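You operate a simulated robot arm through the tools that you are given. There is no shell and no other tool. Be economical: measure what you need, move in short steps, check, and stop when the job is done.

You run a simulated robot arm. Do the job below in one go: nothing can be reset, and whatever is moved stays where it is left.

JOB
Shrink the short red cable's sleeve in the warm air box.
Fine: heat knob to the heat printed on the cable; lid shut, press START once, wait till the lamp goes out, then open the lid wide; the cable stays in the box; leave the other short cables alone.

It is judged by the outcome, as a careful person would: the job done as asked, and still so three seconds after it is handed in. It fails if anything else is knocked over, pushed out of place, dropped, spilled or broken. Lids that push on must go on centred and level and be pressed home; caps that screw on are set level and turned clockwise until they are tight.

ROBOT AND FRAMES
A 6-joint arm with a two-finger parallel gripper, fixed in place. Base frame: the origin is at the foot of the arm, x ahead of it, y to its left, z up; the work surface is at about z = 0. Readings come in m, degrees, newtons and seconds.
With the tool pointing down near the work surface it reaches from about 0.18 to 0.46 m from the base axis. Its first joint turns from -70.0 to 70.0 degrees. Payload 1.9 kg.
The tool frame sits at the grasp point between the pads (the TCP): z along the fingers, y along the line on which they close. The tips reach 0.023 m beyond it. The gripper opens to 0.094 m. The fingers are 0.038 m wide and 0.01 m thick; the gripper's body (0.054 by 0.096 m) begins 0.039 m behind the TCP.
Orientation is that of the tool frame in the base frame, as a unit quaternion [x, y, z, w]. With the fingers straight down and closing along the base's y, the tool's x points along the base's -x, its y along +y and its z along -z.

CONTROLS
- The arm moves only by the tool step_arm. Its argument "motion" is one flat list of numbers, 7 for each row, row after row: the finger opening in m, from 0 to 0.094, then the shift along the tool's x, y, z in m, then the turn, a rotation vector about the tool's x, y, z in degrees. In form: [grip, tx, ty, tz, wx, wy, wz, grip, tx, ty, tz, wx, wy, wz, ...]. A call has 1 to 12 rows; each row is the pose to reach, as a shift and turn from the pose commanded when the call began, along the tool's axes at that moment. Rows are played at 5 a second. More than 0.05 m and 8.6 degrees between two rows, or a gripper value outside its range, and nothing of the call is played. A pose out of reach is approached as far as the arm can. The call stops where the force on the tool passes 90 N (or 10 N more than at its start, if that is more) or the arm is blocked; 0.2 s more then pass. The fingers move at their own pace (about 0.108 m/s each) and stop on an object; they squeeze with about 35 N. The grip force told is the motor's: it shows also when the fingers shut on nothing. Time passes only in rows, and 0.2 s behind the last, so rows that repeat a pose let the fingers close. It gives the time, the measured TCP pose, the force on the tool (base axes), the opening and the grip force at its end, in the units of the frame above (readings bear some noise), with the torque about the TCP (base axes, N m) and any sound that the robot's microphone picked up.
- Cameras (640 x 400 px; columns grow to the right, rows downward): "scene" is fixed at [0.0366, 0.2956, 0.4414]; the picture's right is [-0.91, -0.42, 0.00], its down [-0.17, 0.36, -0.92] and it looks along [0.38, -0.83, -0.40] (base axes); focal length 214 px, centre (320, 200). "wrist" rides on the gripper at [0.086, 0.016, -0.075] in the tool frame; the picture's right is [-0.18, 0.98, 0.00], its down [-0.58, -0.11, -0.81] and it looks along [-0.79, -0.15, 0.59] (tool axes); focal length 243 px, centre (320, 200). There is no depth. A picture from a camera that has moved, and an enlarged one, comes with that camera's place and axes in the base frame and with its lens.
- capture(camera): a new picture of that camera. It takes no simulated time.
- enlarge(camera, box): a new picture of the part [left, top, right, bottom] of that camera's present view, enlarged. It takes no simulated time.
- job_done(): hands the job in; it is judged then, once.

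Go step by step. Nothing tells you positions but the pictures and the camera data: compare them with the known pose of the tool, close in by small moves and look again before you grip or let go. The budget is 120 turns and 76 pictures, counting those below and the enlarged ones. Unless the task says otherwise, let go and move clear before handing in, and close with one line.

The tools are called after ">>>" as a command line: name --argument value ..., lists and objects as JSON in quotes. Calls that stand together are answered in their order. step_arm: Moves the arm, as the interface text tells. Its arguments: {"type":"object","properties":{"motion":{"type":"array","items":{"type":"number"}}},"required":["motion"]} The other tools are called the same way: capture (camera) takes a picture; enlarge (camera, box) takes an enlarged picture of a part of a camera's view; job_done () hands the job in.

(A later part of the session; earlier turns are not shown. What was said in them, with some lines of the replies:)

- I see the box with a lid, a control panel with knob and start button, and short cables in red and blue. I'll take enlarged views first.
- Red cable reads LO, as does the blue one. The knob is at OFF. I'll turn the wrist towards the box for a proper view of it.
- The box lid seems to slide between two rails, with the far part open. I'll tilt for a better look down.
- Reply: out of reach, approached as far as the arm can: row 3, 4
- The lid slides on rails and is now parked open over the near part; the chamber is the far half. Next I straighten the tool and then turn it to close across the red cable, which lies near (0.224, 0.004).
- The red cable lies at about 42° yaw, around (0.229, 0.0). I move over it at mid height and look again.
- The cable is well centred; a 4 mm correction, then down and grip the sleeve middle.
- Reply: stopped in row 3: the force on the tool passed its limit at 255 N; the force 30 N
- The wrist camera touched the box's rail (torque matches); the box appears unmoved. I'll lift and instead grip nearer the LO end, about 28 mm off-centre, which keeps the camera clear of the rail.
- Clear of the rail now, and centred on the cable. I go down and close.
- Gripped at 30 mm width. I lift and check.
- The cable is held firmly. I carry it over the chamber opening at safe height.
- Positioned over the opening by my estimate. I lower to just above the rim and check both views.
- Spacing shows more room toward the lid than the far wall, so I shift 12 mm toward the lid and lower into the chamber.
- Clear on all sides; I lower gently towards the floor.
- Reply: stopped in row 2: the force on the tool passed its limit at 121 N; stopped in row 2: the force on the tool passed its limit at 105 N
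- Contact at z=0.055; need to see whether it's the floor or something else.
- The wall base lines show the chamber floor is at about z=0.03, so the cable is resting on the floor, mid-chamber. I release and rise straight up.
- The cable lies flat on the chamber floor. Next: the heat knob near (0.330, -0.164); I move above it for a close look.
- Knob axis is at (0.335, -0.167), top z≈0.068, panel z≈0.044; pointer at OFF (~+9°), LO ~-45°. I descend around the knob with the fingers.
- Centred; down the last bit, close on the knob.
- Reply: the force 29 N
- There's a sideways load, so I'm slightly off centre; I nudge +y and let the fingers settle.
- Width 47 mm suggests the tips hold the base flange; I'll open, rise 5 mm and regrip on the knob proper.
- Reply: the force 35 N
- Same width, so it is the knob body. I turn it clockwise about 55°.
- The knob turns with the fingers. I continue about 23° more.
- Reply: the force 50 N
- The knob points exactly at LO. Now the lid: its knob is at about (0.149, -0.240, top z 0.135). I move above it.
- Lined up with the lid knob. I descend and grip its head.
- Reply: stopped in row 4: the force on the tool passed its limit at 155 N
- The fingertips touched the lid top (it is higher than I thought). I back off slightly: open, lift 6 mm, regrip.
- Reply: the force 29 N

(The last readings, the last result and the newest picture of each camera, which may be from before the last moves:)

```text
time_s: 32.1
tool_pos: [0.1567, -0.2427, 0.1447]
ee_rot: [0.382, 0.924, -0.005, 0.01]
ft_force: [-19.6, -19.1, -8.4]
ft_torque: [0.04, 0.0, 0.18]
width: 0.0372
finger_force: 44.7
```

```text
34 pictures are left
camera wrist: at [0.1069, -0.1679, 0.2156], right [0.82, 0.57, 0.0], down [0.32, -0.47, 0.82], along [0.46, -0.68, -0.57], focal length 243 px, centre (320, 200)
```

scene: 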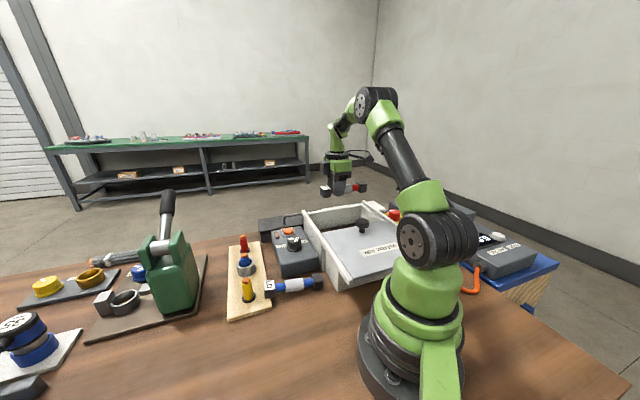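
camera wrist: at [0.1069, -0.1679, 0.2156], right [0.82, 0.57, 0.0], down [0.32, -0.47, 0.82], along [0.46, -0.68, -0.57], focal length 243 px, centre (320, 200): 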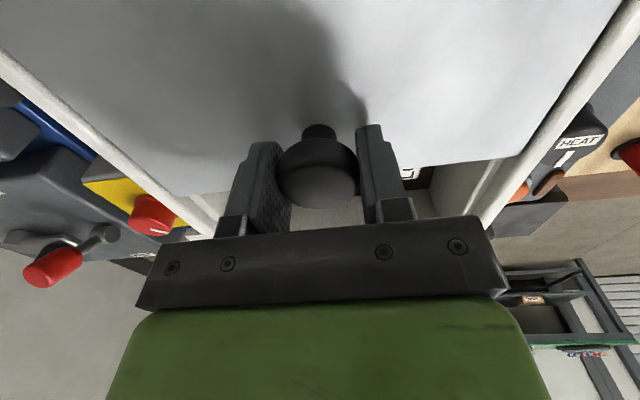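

Gripped. I relieve the sideways load and slide the lid toward shut a little first.

>>> step_arm --motion '[0.02, 0, -0.0015, 0, 0, 0, 0, 0.02, -0.015, -0.0015, 0, 0, 0, 0, 0.02, -0.03, -0.0015, 0, 0, 0, 0]'

>>> enlarge --camera "scene" --box '[270, 160, 430, 290]'

```text
time_s: 32.9
tool_pos: [0.1776, -0.2637, 0.1432]
ee_rot: [0.384, 0.923, -0.003, 0.008]
ft_force: [4.6, 6.3, -20.8]
ft_torque: [-0.17, -0.33, 0.22]
width: 0.0372
finger_force: 45.3
```

```text
3.08 times, centred on (350, 225) of scene
camera zoom: at [0.0366, 0.2956, 0.4414], right [-0.91, -0.42, 0.0], down [-0.17, 0.36, -0.92], along [0.38, -0.83, -0.4], focal length 660 px, centre (228, 123)
```

zoom: 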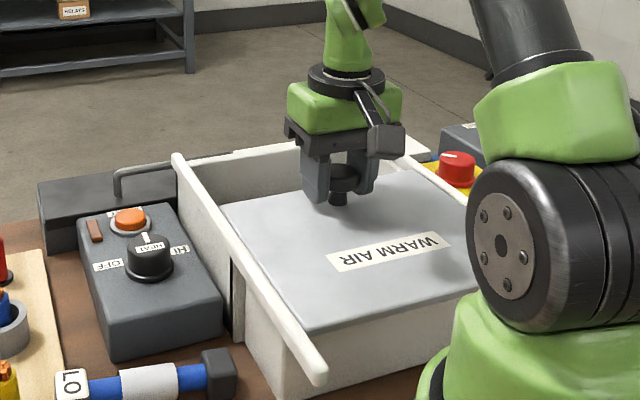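

The lid slides with it. I continue in short rows toward the stop.

>>> step_arm --motion '[0.02, -0.02, 0, 0.001, 0, 0, 0, 0.02, -0.04, 0, 0.001, 0, 0, 0, 0.02, -0.06, 0, 0.001, 0, 0, 0, 0.02, -0.075, 0, 0.001, 0, 0, 0]'

>>> enlarge --camera "scene" --box '[270, 160, 430, 290]'

>>> capture --camera "wrist"

```text
time_s: 33.9
tool_pos: [0.2318, -0.3156, 0.1448]
ee_rot: [0.383, 0.924, -0.004, 0.007]
ft_force: [5.8, 7.6, -32.3]
ft_torque: [-0.15, -0.47, -0.2]
width: 0.0372
finger_force: 44.9
```

```text
3.08 times, centred on (350, 225) of scene
camera zoom: at [0.0366, 0.2955, 0.4414], right [-0.91, -0.42, 0.0], down [-0.17, 0.36, -0.92], along [0.38, -0.83, -0.4], focal length 660 px, centre (228, 123)
```

zoom: 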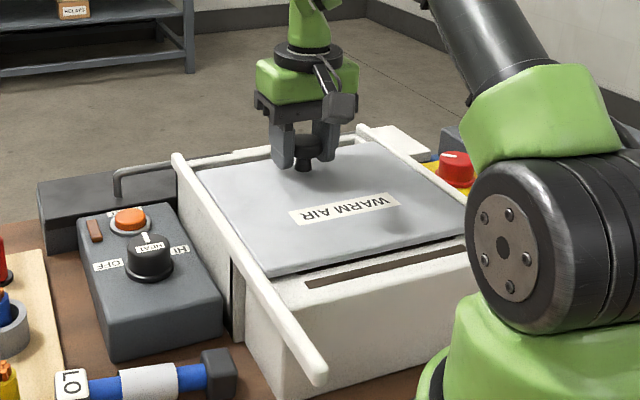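

```text
31 pictures are left
camera wrist: at [0.1812, -0.2424, 0.2161], right [0.83, 0.56, 0.0], down [0.33, -0.48, 0.82], along [0.46, -0.67, -0.58], focal length 243 px, centre (320, 200)
```

wrist: 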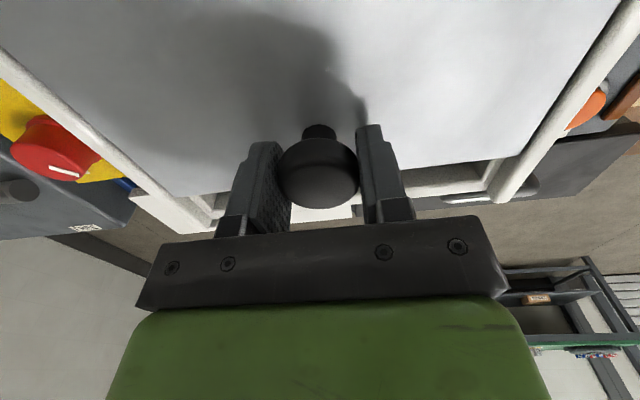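

Nearly shut; a small gap remains at the far end. I continue gently.

>>> step_arm --motion '[0.02, 0, 0, 0.002, 0, 0, 0, 0.02, -0.008, 0, 0.002, 0, 0, 0, 0.02, -0.016, 0, 0.002, 0, 0, 0, 0.02, -0.024, 0, 0.002, 0, 0, 0]'

>>> enlarge --camera "scene" --box '[270, 160, 430, 290]'

>>> capture --camera "wrist"

```text
time_s: 34.9
tool_pos: [0.2496, -0.3338, 0.1435]
ee_rot: [0.382, 0.924, -0.005, 0.01]
ft_force: [16.8, 17.0, -13.5]
ft_torque: [-0.38, -0.41, -0.32]
width: 0.0374
finger_force: 45.0
```

```text
3.08 times, centred on (350, 225) of scene
camera zoom: at [0.0366, 0.2956, 0.4414], right [-0.91, -0.42, 0.0], down [-0.17, 0.36, -0.92], along [0.38, -0.83, -0.4], focal length 660 px, centre (228, 123)
```

zoom: 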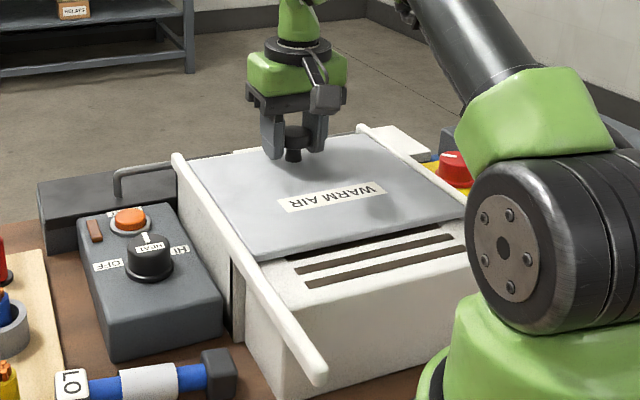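

```text
29 pictures are left
camera wrist: at [0.1981, -0.2595, 0.2156], right [0.83, 0.56, 0.0], down [0.32, -0.47, 0.82], along [0.46, -0.67, -0.57], focal length 243 px, centre (320, 200)
```

wrist: 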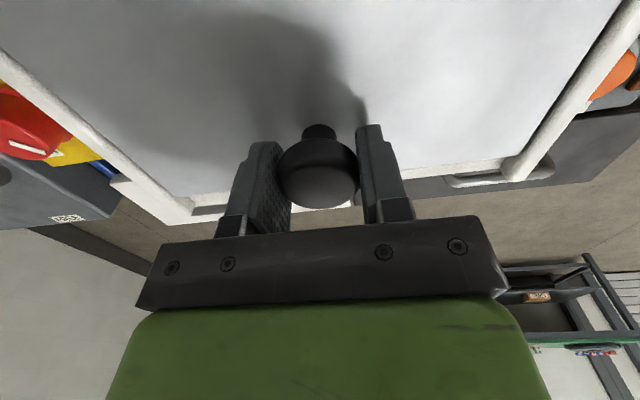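

Almost there. A few more millimetres until it meets the stop.

>>> step_arm --motion '[0.02, 0, 0.0015, 0, 0, 0, 0, 0.02, -0.005, 0.0015, 0, 0, 0, 0, 0.02, -0.01, 0.0015, 0, 0, 0, 0, 0.02, -0.015, 0.0015, 0, 0, 0, 0, 0.02, -0.02, 0.0015, 0, 0, 0, 0]'

>>> capture --camera "wrist"

```text
time_s: 36.1
tool_pos: [0.2624, -0.3479, 0.1447]
ee_rot: [0.383, 0.924, -0.006, 0.008]
ft_force: [4.5, 2.0, -19.9]
ft_torque: [-0.44, -0.49, -0.05]
width: 0.0374
finger_force: 44.6
```

```text
28 pictures are left
camera wrist: at [0.2123, -0.2734, 0.2157], right [0.83, 0.56, 0.0], down [0.32, -0.47, 0.82], along [0.46, -0.68, -0.57], focal length 243 px, centre (320, 200)
```

wrist: 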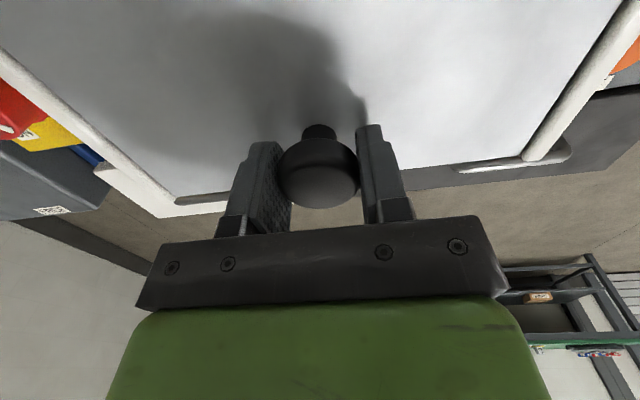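

Still sliding freely; I continue in 4 mm rows.

>>> step_arm --motion '[0.02, -0.004, 0, 0.001, 0, 0, 0, 0.02, -0.008, 0, 0.001, 0, 0, 0, 0.02, -0.012, 0, 0.001, 0, 0, 0]'

>>> capture --camera "wrist"

>>> enlarge --camera "scene" --box '[290, 180, 390, 250]'

```text
time_s: 36.9
tool_pos: [0.2712, -0.3566, 0.1426]
ee_rot: [0.383, 0.924, -0.005, 0.009]
ft_force: [-16.0, 18.8, -2.2]
ft_torque: [-0.25, -0.22, -0.01]
width: 0.0373
finger_force: 44.5
```

```text
27 pictures are left
camera wrist: at [0.2207, -0.2818, 0.2146], right [0.83, 0.56, 0.0], down [0.32, -0.47, 0.82], along [0.46, -0.67, -0.57], focal length 243 px, centre (320, 200)
```

wrist: 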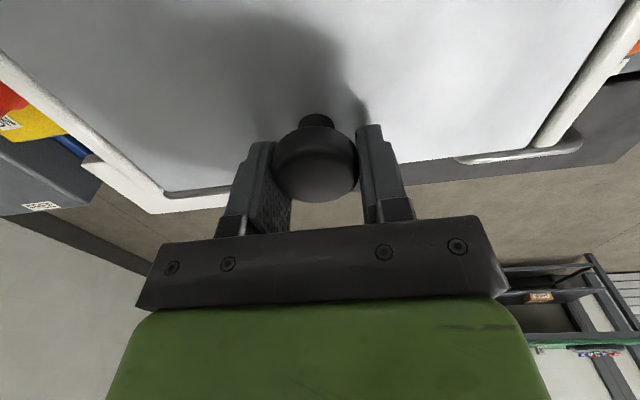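

```text
5.71 times, centred on (340, 215) of scene
camera zoom: at [0.0366, 0.2956, 0.4414], right [-0.91, -0.42, 0.0], down [-0.17, 0.36, -0.92], along [0.38, -0.83, -0.4], focal length 1226 px, centre (206, 114)
```

zoom: 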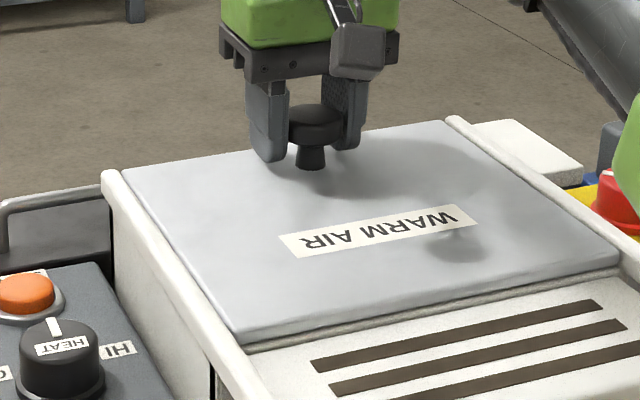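

The lid met its stop (25 N back-force, fingers slipped slightly on the knob). I release and rise.

>>> step_arm --motion '[0.06, 0, 0, 0, 0, 0, 0, 0.06, 0, 0, 0, 0, 0, 0, 0.06, 0, 0, -0.04, 0, 0, 0, 0.06, 0, 0, -0.08, 0, 0, 0]'

>>> enlarge --camera "scene" --box '[270, 160, 430, 290]'

>>> capture --camera "wrist"

```text
time_s: 37.9
tool_pos: [0.2699, -0.3554, 0.2236]
ee_rot: [0.382, 0.924, -0.006, 0.009]
ft_force: [-0.1, -0.4, -0.8]
ft_torque: [0.0, 0.01, 0.02]
width: 0.0599
finger_force: 0.0
```

```text
3.08 times, centred on (350, 225) of scene
camera zoom: at [0.0366, 0.2956, 0.4414], right [-0.91, -0.42, 0.0], down [-0.17, 0.36, -0.92], along [0.38, -0.83, -0.4], focal length 660 px, centre (228, 123)
```

zoom: 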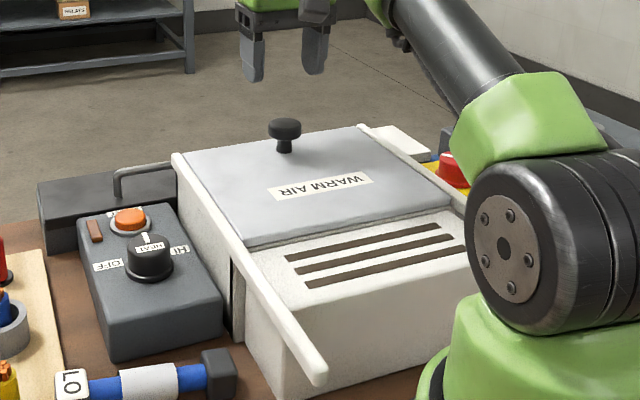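

```text
24 pictures are left
camera wrist: at [0.2202, -0.2811, 0.2954], right [0.83, 0.56, 0.0], down [0.32, -0.47, 0.82], along [0.46, -0.68, -0.57], focal length 243 px, centre (320, 200)
```

wrist: 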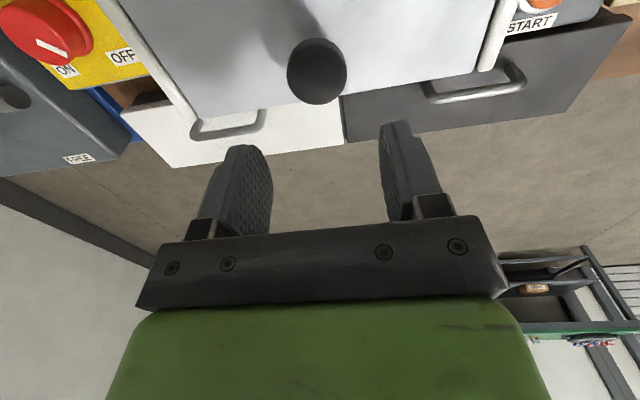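

Lid is fully shut. Next the START button, about (0.397, -0.231, z≈0.05). I close the fingers and go above it; I also check that yellow-plate switch.

>>> step_arm --motion '[0, 0, 0.044, 0, 0, 0, 0, 0, -0.001, 0.089, 0, 0, 0, 0, 0, -0.002, 0.133, 0, 0, 0, 0, 0, -0.0024, 0.1775, 0, 0, 0, 0, 0, -0.0024, 0.1775, 0.04, 0, 0, 0, 0, -0.0024, 0.1775, 0.08, 0, 0, 0, 0, -0.0024, 0.1775, 0.08, 0, 0, 0]'

>>> capture --camera "wrist"

>>> enlarge --camera "scene" --box '[240, 190, 340, 270]'

```text
time_s: 39.5
tool_pos: [0.3979, -0.2321, 0.1426]
ee_rot: [0.383, 0.924, -0.005, 0.01]
ft_force: [-0.1, 0.3, 1.0]
ft_torque: [-0.01, 0.01, 0.03]
width: 0.0001
finger_force: 35.3
out of reach, approached as far as the arm can: row 4
```

```text
23 pictures are left
camera wrist: at [0.348, -0.1577, 0.2142], right [0.83, 0.56, 0.0], down [0.32, -0.47, 0.82], along [0.46, -0.68, -0.57], focal length 243 px, centre (320, 200)
```

wrist: 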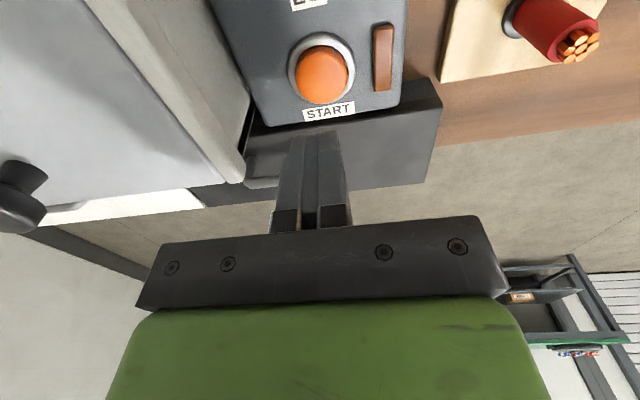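

```text
5.00 times, centred on (290, 230) of scene
camera zoom: at [0.0366, 0.2956, 0.4414], right [-0.91, -0.42, 0.0], down [-0.17, 0.36, -0.92], along [0.38, -0.83, -0.4], focal length 1072 px, centre (470, 50)
```

zoom: 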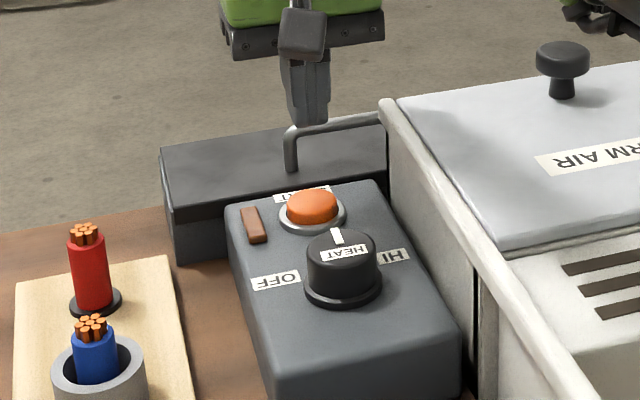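

Aligned to within a few mm. I correct and press down in small rows.

>>> step_arm --motion '[0, 0.0042, 0.0014, 0.02, 0, 0, 0, 0, 0.0042, 0.0014, 0.04, 0, 0, 0, 0, 0.0042, 0.0014, 0.055, 0, 0, 0]'

>>> enlarge --camera "scene" --box '[240, 190, 340, 270]'

```text
time_s: 40.3
tool_pos: [0.3977, -0.2289, 0.0877]
ee_rot: [0.383, 0.924, -0.005, 0.01]
ft_force: [0.4, 0.7, 0.2]
ft_torque: [0.02, -0.01, -0.04]
width: 0.0
finger_force: 35.0
```

```text
5.00 times, centred on (290, 230) of scene
camera zoom: at [0.0366, 0.2956, 0.4414], right [-0.91, -0.42, 0.0], down [-0.17, 0.36, -0.92], along [0.38, -0.83, -0.4], focal length 1072 px, centre (470, 50)
```

zoom: 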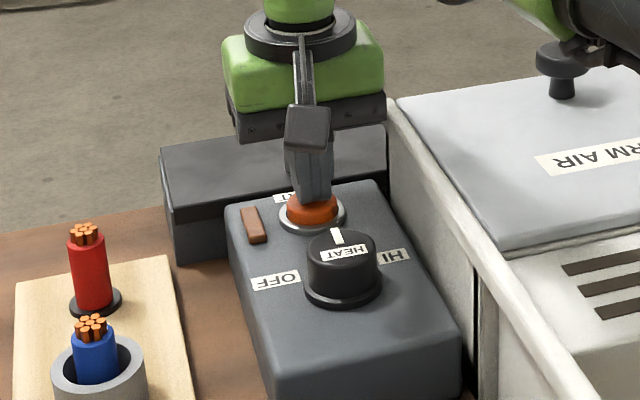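

Fingertips are right above the button. Pressing slowly.

>>> step_arm --motion '[0, 0, 0, 0.003, 0, 0, 0, 0, 0, 0, 0.006, 0, 0, 0, 0, 0, 0, 0.009, 0, 0, 0]'

>>> enlarge --camera "scene" --box '[240, 190, 340, 270]'

```text
time_s: 41.1
tool_pos: [0.3984, -0.2284, 0.0787]
ee_rot: [0.383, 0.923, -0.005, 0.01]
ft_force: [-5.7, 2.6, 13.2]
ft_torque: [0.11, 0.17, 0.0]
width: 0.0002
finger_force: 35.7
heard: click
```

```text
5.00 times, centred on (290, 230) of scene
camera zoom: at [0.0365, 0.2956, 0.4413], right [-0.91, -0.42, 0.0], down [-0.16, 0.36, -0.92], along [0.38, -0.83, -0.4], focal length 1072 px, centre (470, 50)
```

zoom: 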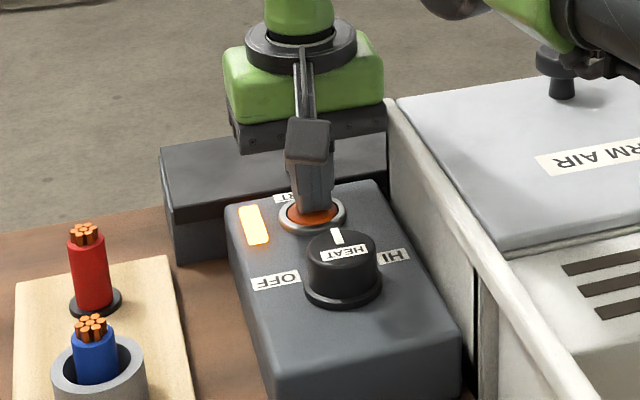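

Click heard and the lamp is lit. I rise off the button and wait.

>>> step_arm --motion '[0, 0, 0, -0.02, 0, 0, 0, 0, 0, 0, -0.05, 0, 0, 0, 0, 0, 0, -0.09, 0, 0, 0, 0, 0, 0, -0.12, 0, 0, 0, 0, 0, 0, -0.12, 0, 0, 0, 0, 0, 0, -0.12, 0, 0, 0, 0, 0, 0, -0.12, 0, 0, 0, 0, 0, 0, -0.12, 0, 0, 0, 0, 0, 0, -0.12, 0, 0, 0, 0, 0, 0, -0.12, 0, 0, 0, 0, 0, 0, -0.12, 0, 0, 0, 0, 0, 0, -0.12, 0, 0, 0]'

>>> enlarge --camera "scene" --box '[240, 170, 400, 280]'

```text
time_s: 43.7
tool_pos: [0.3958, -0.2275, 0.1998]
ee_rot: [0.382, 0.924, -0.006, 0.01]
ft_force: [-0.4, 0.2, 1.3]
ft_torque: [-0.04, -0.01, 0.01]
width: 0.0001
finger_force: 35.1
```

```text
3.64 times, centred on (320, 225) of scene
camera zoom: at [0.0366, 0.2956, 0.4414], right [-0.91, -0.42, 0.0], down [-0.17, 0.36, -0.92], along [0.38, -0.83, -0.4], focal length 780 px, centre (320, 109)
```

zoom: 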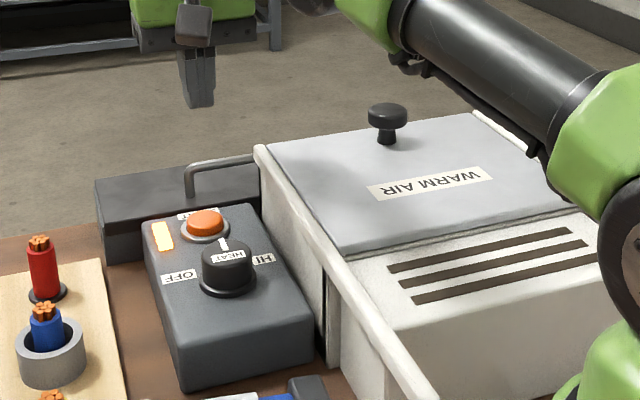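

Lamp lit while it runs. I use the wait to move above the lid knob with open fingers.

>>> step_arm --motion '[0, 0.002, -0.04, -0.01, 0, 0, 0, 0, 0.005, -0.085, -0.01, 0, 0, 0, 0.03, 0.008, -0.13, -0.01, 0, 0, 0, 0.07, 0.0105, -0.1778, -0.01, 0, 0, 0, 0.07, 0.0105, -0.1778, -0.01, 0, 0, 0, 0.07, 0.0105, -0.1778, -0.01, 0, 0, 0, 0.07, 0.0105, -0.1778, -0.01, 0, 0, 0, 0.07, 0.0105, -0.1778, -0.01, 0, 0, 0, 0.07, 0.0105, -0.1778, -0.01, 0, 0, 0, 0.07, 0.0105, -0.1778, -0.01, 0, 0, 0, 0.07, 0.0105, -0.1778, -0.01, 0, 0, 0, 0.07, 0.0105, -0.1778, -0.01, 0, 0, 0]'

>>> capture --camera "scene"

```text
time_s: 46.3
tool_pos: [0.2624, -0.3454, 0.209]
ee_rot: [0.383, 0.924, -0.004, 0.01]
ft_force: [-0.3, 0.2, 0.3]
ft_torque: [0.03, -0.04, 0.01]
width: 0.0699
finger_force: 0.1
```

```text
18 pictures are left
```

scene: 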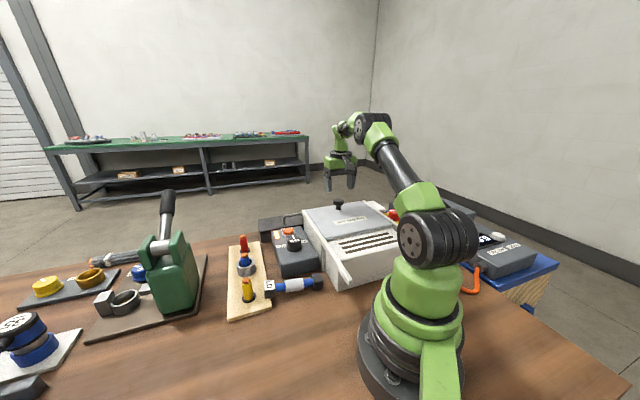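

I check the lamp closely.

>>> enlarge --camera "scene" --box '[255, 215, 325, 265]'

>>> capture --camera "wrist"

```text
8.00 times, centred on (290, 240) of scene
camera zoom: at [0.0366, 0.2956, 0.4414], right [-0.91, -0.42, 0.0], down [-0.17, 0.36, -0.92], along [0.38, -0.83, -0.4], focal length 1716 px, centre (560, -120)
```

zoom: 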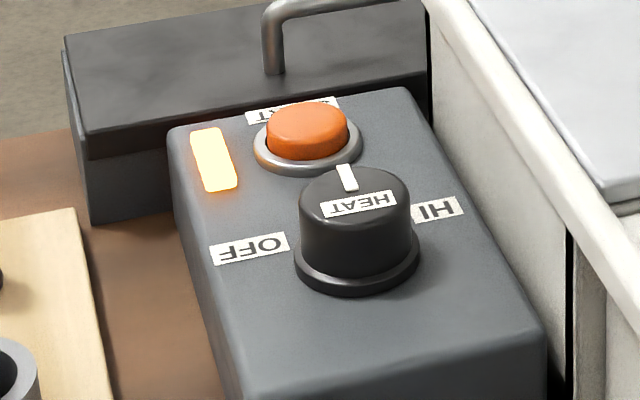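

```text
16 pictures are left
camera wrist: at [0.2115, -0.2715, 0.281], right [0.83, 0.56, 0.0], down [0.32, -0.47, 0.82], along [0.46, -0.68, -0.57], focal length 243 px, centre (320, 200)
```

wrist: 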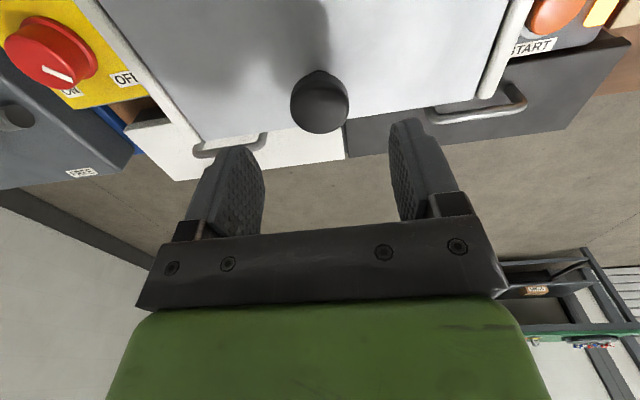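

Lamp still lit; I wait in place.

>>> step_arm --motion '[0.07, 0, 0, 0, 0, 0, 0, 0.07, 0, 0, 0, 0, 0, 0, 0.07, 0, 0, 0, 0, 0, 0, 0.07, 0, 0, 0, 0, 0, 0, 0.07, 0, 0, 0, 0, 0, 0, 0.07, 0, 0, 0, 0, 0, 0, 0.07, 0, 0, 0, 0, 0, 0, 0.07, 0, 0, 0, 0, 0, 0, 0.07, 0, 0, 0, 0, 0, 0, 0.07, 0, 0, 0, 0, 0, 0, 0.07, 0, 0, 0, 0, 0, 0, 0.07, 0, 0, 0, 0, 0, 0]'

>>> step_arm --motion '[0.07, 0, 0, 0, 0, 0, 0, 0.07, 0, 0, 0, 0, 0, 0, 0.07, 0, 0, 0, 0, 0, 0, 0.07, 0, 0, 0, 0, 0, 0, 0.07, 0, 0, 0, 0, 0, 0, 0.07, 0, 0, 0, 0, 0, 0, 0.07, 0, 0, 0, 0, 0, 0, 0.07, 0, 0, 0, 0, 0, 0, 0.07, 0, 0, 0, 0, 0, 0, 0.07, 0, 0, 0, 0, 0, 0, 0.07, 0, 0, 0, 0, 0, 0, 0.07, 0, 0, 0, 0, 0, 0]'

>>> enlarge --camera "scene" --box '[255, 215, 325, 265]'

```text
time_s: 48.9
tool_pos: [0.2618, -0.345, 0.2107]
ee_rot: [0.383, 0.924, -0.005, 0.009]
ft_force: [0.9, 0.3, 0.6]
ft_torque: [0.01, -0.02, 0.02]
width: 0.0702
finger_force: 0.1
```

```text
time_s: 51.5
tool_pos: [0.2628, -0.3464, 0.2094]
ee_rot: [0.382, 0.924, -0.005, 0.009]
ft_force: [0.4, 0.6, 0.1]
ft_torque: [-0.04, 0.04, -0.01]
width: 0.0699
finger_force: 0.1
```

```text
8.00 times, centred on (290, 240) of scene
camera zoom: at [0.0366, 0.2956, 0.4414], right [-0.91, -0.42, 0.0], down [-0.17, 0.36, -0.92], along [0.38, -0.83, -0.4], focal length 1716 px, centre (560, -120)
```

zoom: 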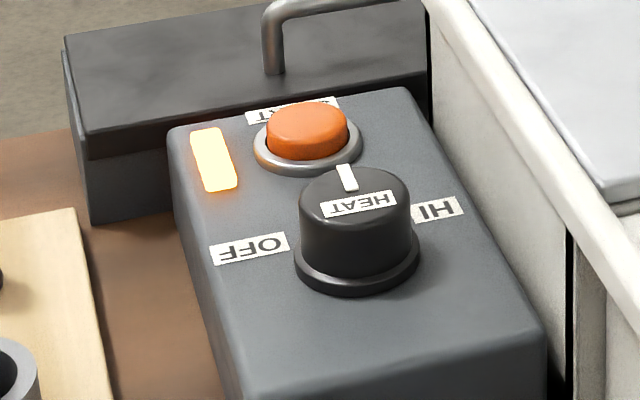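

Still lit after 10 s; I keep waiting.

>>> step_arm --motion '[0.07, 0, 0, 0, 0, 0, 0, 0.07, 0, 0, 0, 0, 0, 0, 0.07, 0, 0, 0, 0, 0, 0, 0.07, 0, 0, 0, 0, 0, 0, 0.07, 0, 0, 0, 0, 0, 0, 0.07, 0, 0, 0, 0, 0, 0, 0.07, 0, 0, 0, 0, 0, 0, 0.07, 0, 0, 0, 0, 0, 0, 0.07, 0, 0, 0, 0, 0, 0, 0.07, 0, 0, 0, 0, 0, 0, 0.07, 0, 0, 0, 0, 0, 0, 0.07, 0, 0, 0, 0, 0, 0]'

>>> step_arm --motion '[0.07, 0, 0, 0, 0, 0, 0, 0.07, 0, 0, 0, 0, 0, 0, 0.07, 0, 0, 0, 0, 0, 0, 0.07, 0, 0, 0, 0, 0, 0, 0.07, 0, 0, 0, 0, 0, 0, 0.07, 0, 0, 0, 0, 0, 0, 0.07, 0, 0, 0, 0, 0, 0, 0.07, 0, 0, 0, 0, 0, 0, 0.07, 0, 0, 0, 0, 0, 0, 0.07, 0, 0, 0, 0, 0, 0, 0.07, 0, 0, 0, 0, 0, 0, 0.07, 0, 0, 0, 0, 0, 0]'

>>> step_arm --motion '[0.07, 0, 0, 0, 0, 0, 0, 0.07, 0, 0, 0, 0, 0, 0, 0.07, 0, 0, 0, 0, 0, 0, 0.07, 0, 0, 0, 0, 0, 0, 0.07, 0, 0, 0, 0, 0, 0, 0.07, 0, 0, 0, 0, 0, 0, 0.07, 0, 0, 0, 0, 0, 0, 0.07, 0, 0, 0, 0, 0, 0, 0.07, 0, 0, 0, 0, 0, 0, 0.07, 0, 0, 0, 0, 0, 0, 0.07, 0, 0, 0, 0, 0, 0, 0.07, 0, 0, 0, 0, 0, 0]'

>>> enlarge --camera "scene" --box '[255, 215, 325, 265]'

```text
time_s: 54.1
tool_pos: [0.2618, -0.3458, 0.2095]
ee_rot: [0.382, 0.924, -0.005, 0.009]
ft_force: [-0.2, -0.4, -0.3]
ft_torque: [0.03, -0.01, -0.03]
width: 0.0699
finger_force: 0.0
```

```text
time_s: 56.7
tool_pos: [0.2621, -0.3454, 0.2083]
ee_rot: [0.383, 0.924, -0.004, 0.009]
ft_force: [-0.2, 0.1, 0.8]
ft_torque: [0.03, 0.02, -0.02]
width: 0.0701
finger_force: 0.0
```

```text
time_s: 59.3
tool_pos: [0.262, -0.3454, 0.2097]
ee_rot: [0.383, 0.924, -0.005, 0.01]
ft_force: [0.3, 0.4, -0.2]
ft_torque: [-0.03, 0.06, 0.02]
width: 0.0698
finger_force: 0.1
```

```text
8.00 times, centred on (290, 240) of scene
camera zoom: at [0.0366, 0.2956, 0.4414], right [-0.91, -0.42, 0.0], down [-0.17, 0.36, -0.92], along [0.38, -0.83, -0.4], focal length 1716 px, centre (560, -120)
```

zoom: 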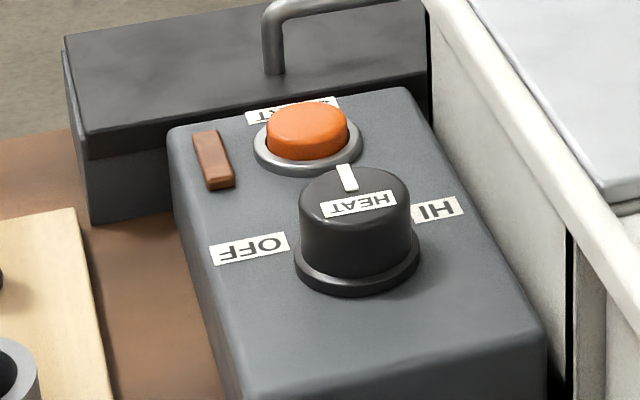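

The lamp is out. I descend, grip the lid knob, and slide it back open.

>>> step_arm --motion '[0.07, 0, 0, 0.025, 0, 0, 0, 0.07, 0, 0, 0.05, 0, 0, 0, 0.07, 0, 0, 0.0645, 0, 0, 0, 0.02, 0, 0, 0.0645, 0, 0, 0, 0.02, 0, 0, 0.0645, 0, 0, 0, 0.02, 0, 0, 0.0645, 0, 0, 0]'

```text
time_s: 60.7
tool_pos: [0.2626, -0.3467, 0.1442]
ee_rot: [0.382, 0.924, -0.007, 0.01]
ft_force: [-10.4, -11.4, -3.5]
ft_torque: [-0.33, -0.26, -0.18]
width: 0.0372
finger_force: 44.9
```

>>> step_arm --motion '[0.02, 0.01, -0.001, 0, 0, 0, 0, 0.02, 0.025, -0.001, 0, 0, 0, 0, 0.02, 0.045, -0.001, 0, 0, 0, 0, 0.02, 0.065, -0.001, 0, 0, 0, 0, 0.02, 0.085, -0.001, 0, 0, 0, 0, 0.02, 0.105, -0.001, 0, 0, 0, 0, 0.02, 0.125, -0.001, 0, 0, 0, 0]'

>>> enlarge --camera "scene" --box '[270, 160, 430, 290]'

```text
time_s: 62.3
tool_pos: [0.1752, -0.2599, 0.1432]
ee_rot: [0.383, 0.924, -0.009, 0.012]
ft_force: [-13.7, -12.2, 47.1]
ft_torque: [-0.43, -0.04, -0.01]
width: 0.0378
finger_force: 44.4
```

```text
3.08 times, centred on (350, 225) of scene
camera zoom: at [0.0365, 0.2957, 0.4413], right [-0.91, -0.42, 0.0], down [-0.16, 0.36, -0.92], along [0.38, -0.83, -0.4], focal length 660 px, centre (228, 123)
```

zoom: 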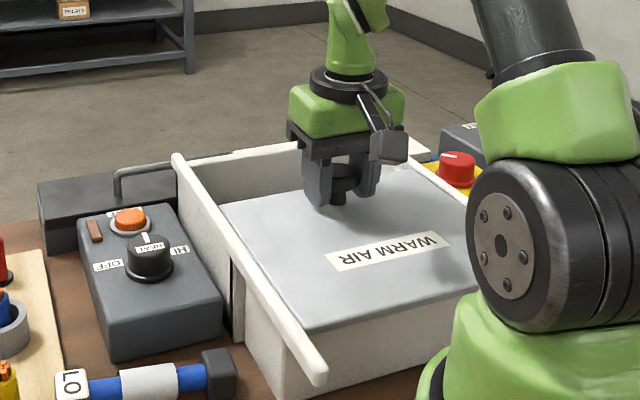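

Opening well. I ease the downward load and pull the rest of the way until the stop.

>>> step_arm --motion '[0.02, 0, 0, -0.002, 0, 0, 0, 0.02, 0.008, -0.001, -0.002, 0, 0, 0, 0.02, 0.016, -0.001, -0.002, 0, 0, 0, 0.02, 0.024, -0.001, -0.002, 0, 0, 0, 0.02, 0.03, -0.001, -0.002, 0, 0, 0]'

>>> enlarge --camera "scene" --box '[270, 160, 430, 290]'

```text
time_s: 63.5
tool_pos: [0.1525, -0.2373, 0.1422]
ee_rot: [0.383, 0.924, -0.005, 0.008]
ft_force: [-3.4, -3.2, -8.1]
ft_torque: [0.43, 0.5, 0.17]
width: 0.0371
finger_force: 45.0
```

```text
3.08 times, centred on (350, 225) of scene
camera zoom: at [0.0366, 0.2956, 0.4414], right [-0.91, -0.42, 0.0], down [-0.17, 0.36, -0.92], along [0.38, -0.83, -0.4], focal length 660 px, centre (228, 123)
```

zoom: 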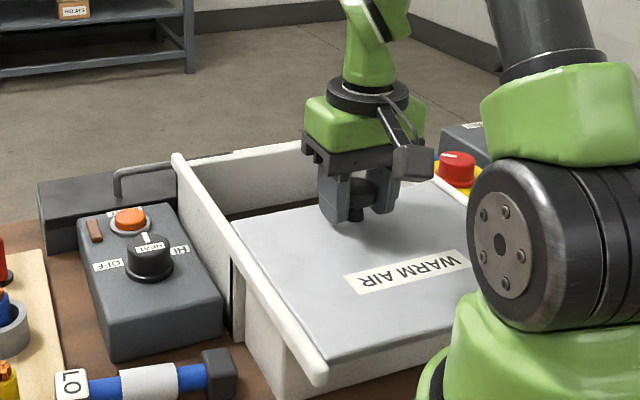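

It's back to about its starting open position. I try a few more millimetres to feel for the stop.

>>> step_arm --motion '[0.02, 0.003, 0, 0, 0, 0, 0, 0.02, 0.006, 0, 0, 0, 0, 0]'

```text
time_s: 64.1
tool_pos: [0.1473, -0.2322, 0.1427]
ee_rot: [0.383, 0.924, -0.005, 0.008]
ft_force: [7.5, 6.3, -23.1]
ft_torque: [-0.04, -0.05, 0.0]
width: 0.037
finger_force: 44.8
```

>>> enlarge --camera "scene" --box '[290, 190, 410, 300]'

```text
3.64 times, centred on (350, 245) of scene
camera zoom: at [0.0366, 0.2956, 0.4414], right [-0.91, -0.42, 0.0], down [-0.17, 0.36, -0.92], along [0.38, -0.83, -0.4], focal length 780 px, centre (211, 36)
```

zoom: 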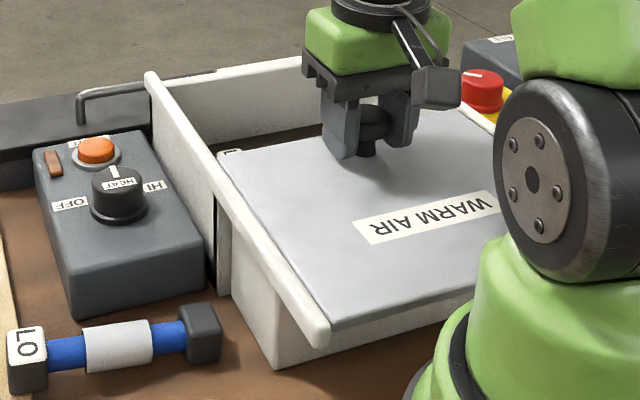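

The lid is wide open with the chamber fully exposed and still on its rails. I release, rise, and verify.

>>> step_arm --motion '[0.06, 0, 0, 0, 0, 0, 0, 0.07, 0, 0, 0, 0, 0, 0, 0.07, 0, 0, -0.03, 0, 0, 0, 0.07, 0, 0, -0.07, 0, 0, 0, 0.07, 0, 0, -0.11, 0, 0, 0, 0.07, 0, 0, -0.14, 0, 0, 0]'

>>> capture --camera "wrist"

>>> capture --camera "scene"

```text
time_s: 65.5
tool_pos: [0.146, -0.2312, 0.2836]
ee_rot: [0.384, 0.923, -0.006, 0.009]
ft_force: [0.1, -0.6, 0.1]
ft_torque: [0.0, 0.02, 0.01]
width: 0.07
finger_force: 0.0
```

```text
10 pictures are left
camera wrist: at [0.0957, -0.1572, 0.3552], right [0.82, 0.57, 0.0], down [0.32, -0.47, 0.82], along [0.46, -0.68, -0.57], focal length 243 px, centre (320, 200)
```

wrist: 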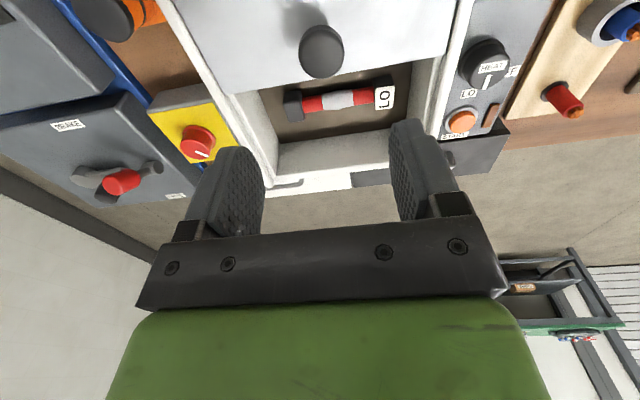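

```text
9 pictures are left
```

scene: 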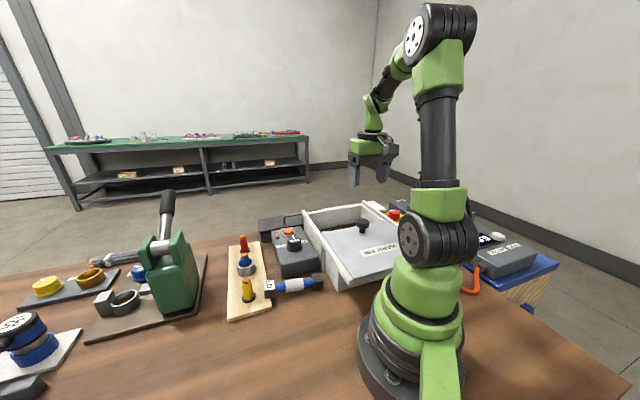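

>>> enlarge --camera "wrist" --box '[230, 20, 450, 160]'

```text
2.86 times, centred on (340, 90) of wrist
camera zoom: at [0.0957, -0.1572, 0.3552], right [0.82, 0.57, 0.0], down [0.32, -0.47, 0.82], along [0.46, -0.68, -0.57], focal length 693 px, centre (263, 514)
```

zoom: 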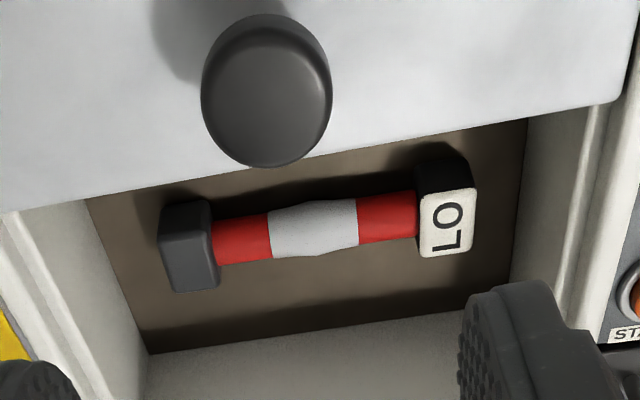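

The sleeve has shrunk around the red cable. The cable is in the box, the lid is wide open, the lamp is out, and nothing else has moved.

>>> job_done

```text
The job is handed in.
```

The red cable's sleeve is shrunk at LO: one START press, lamp seen out before I opened the lid wide, and the cable is still in the box. The gripper's camera bumped the box rail once and the fingertips touched the lid once; I saw no shift in either, and the blue cable was left alone.
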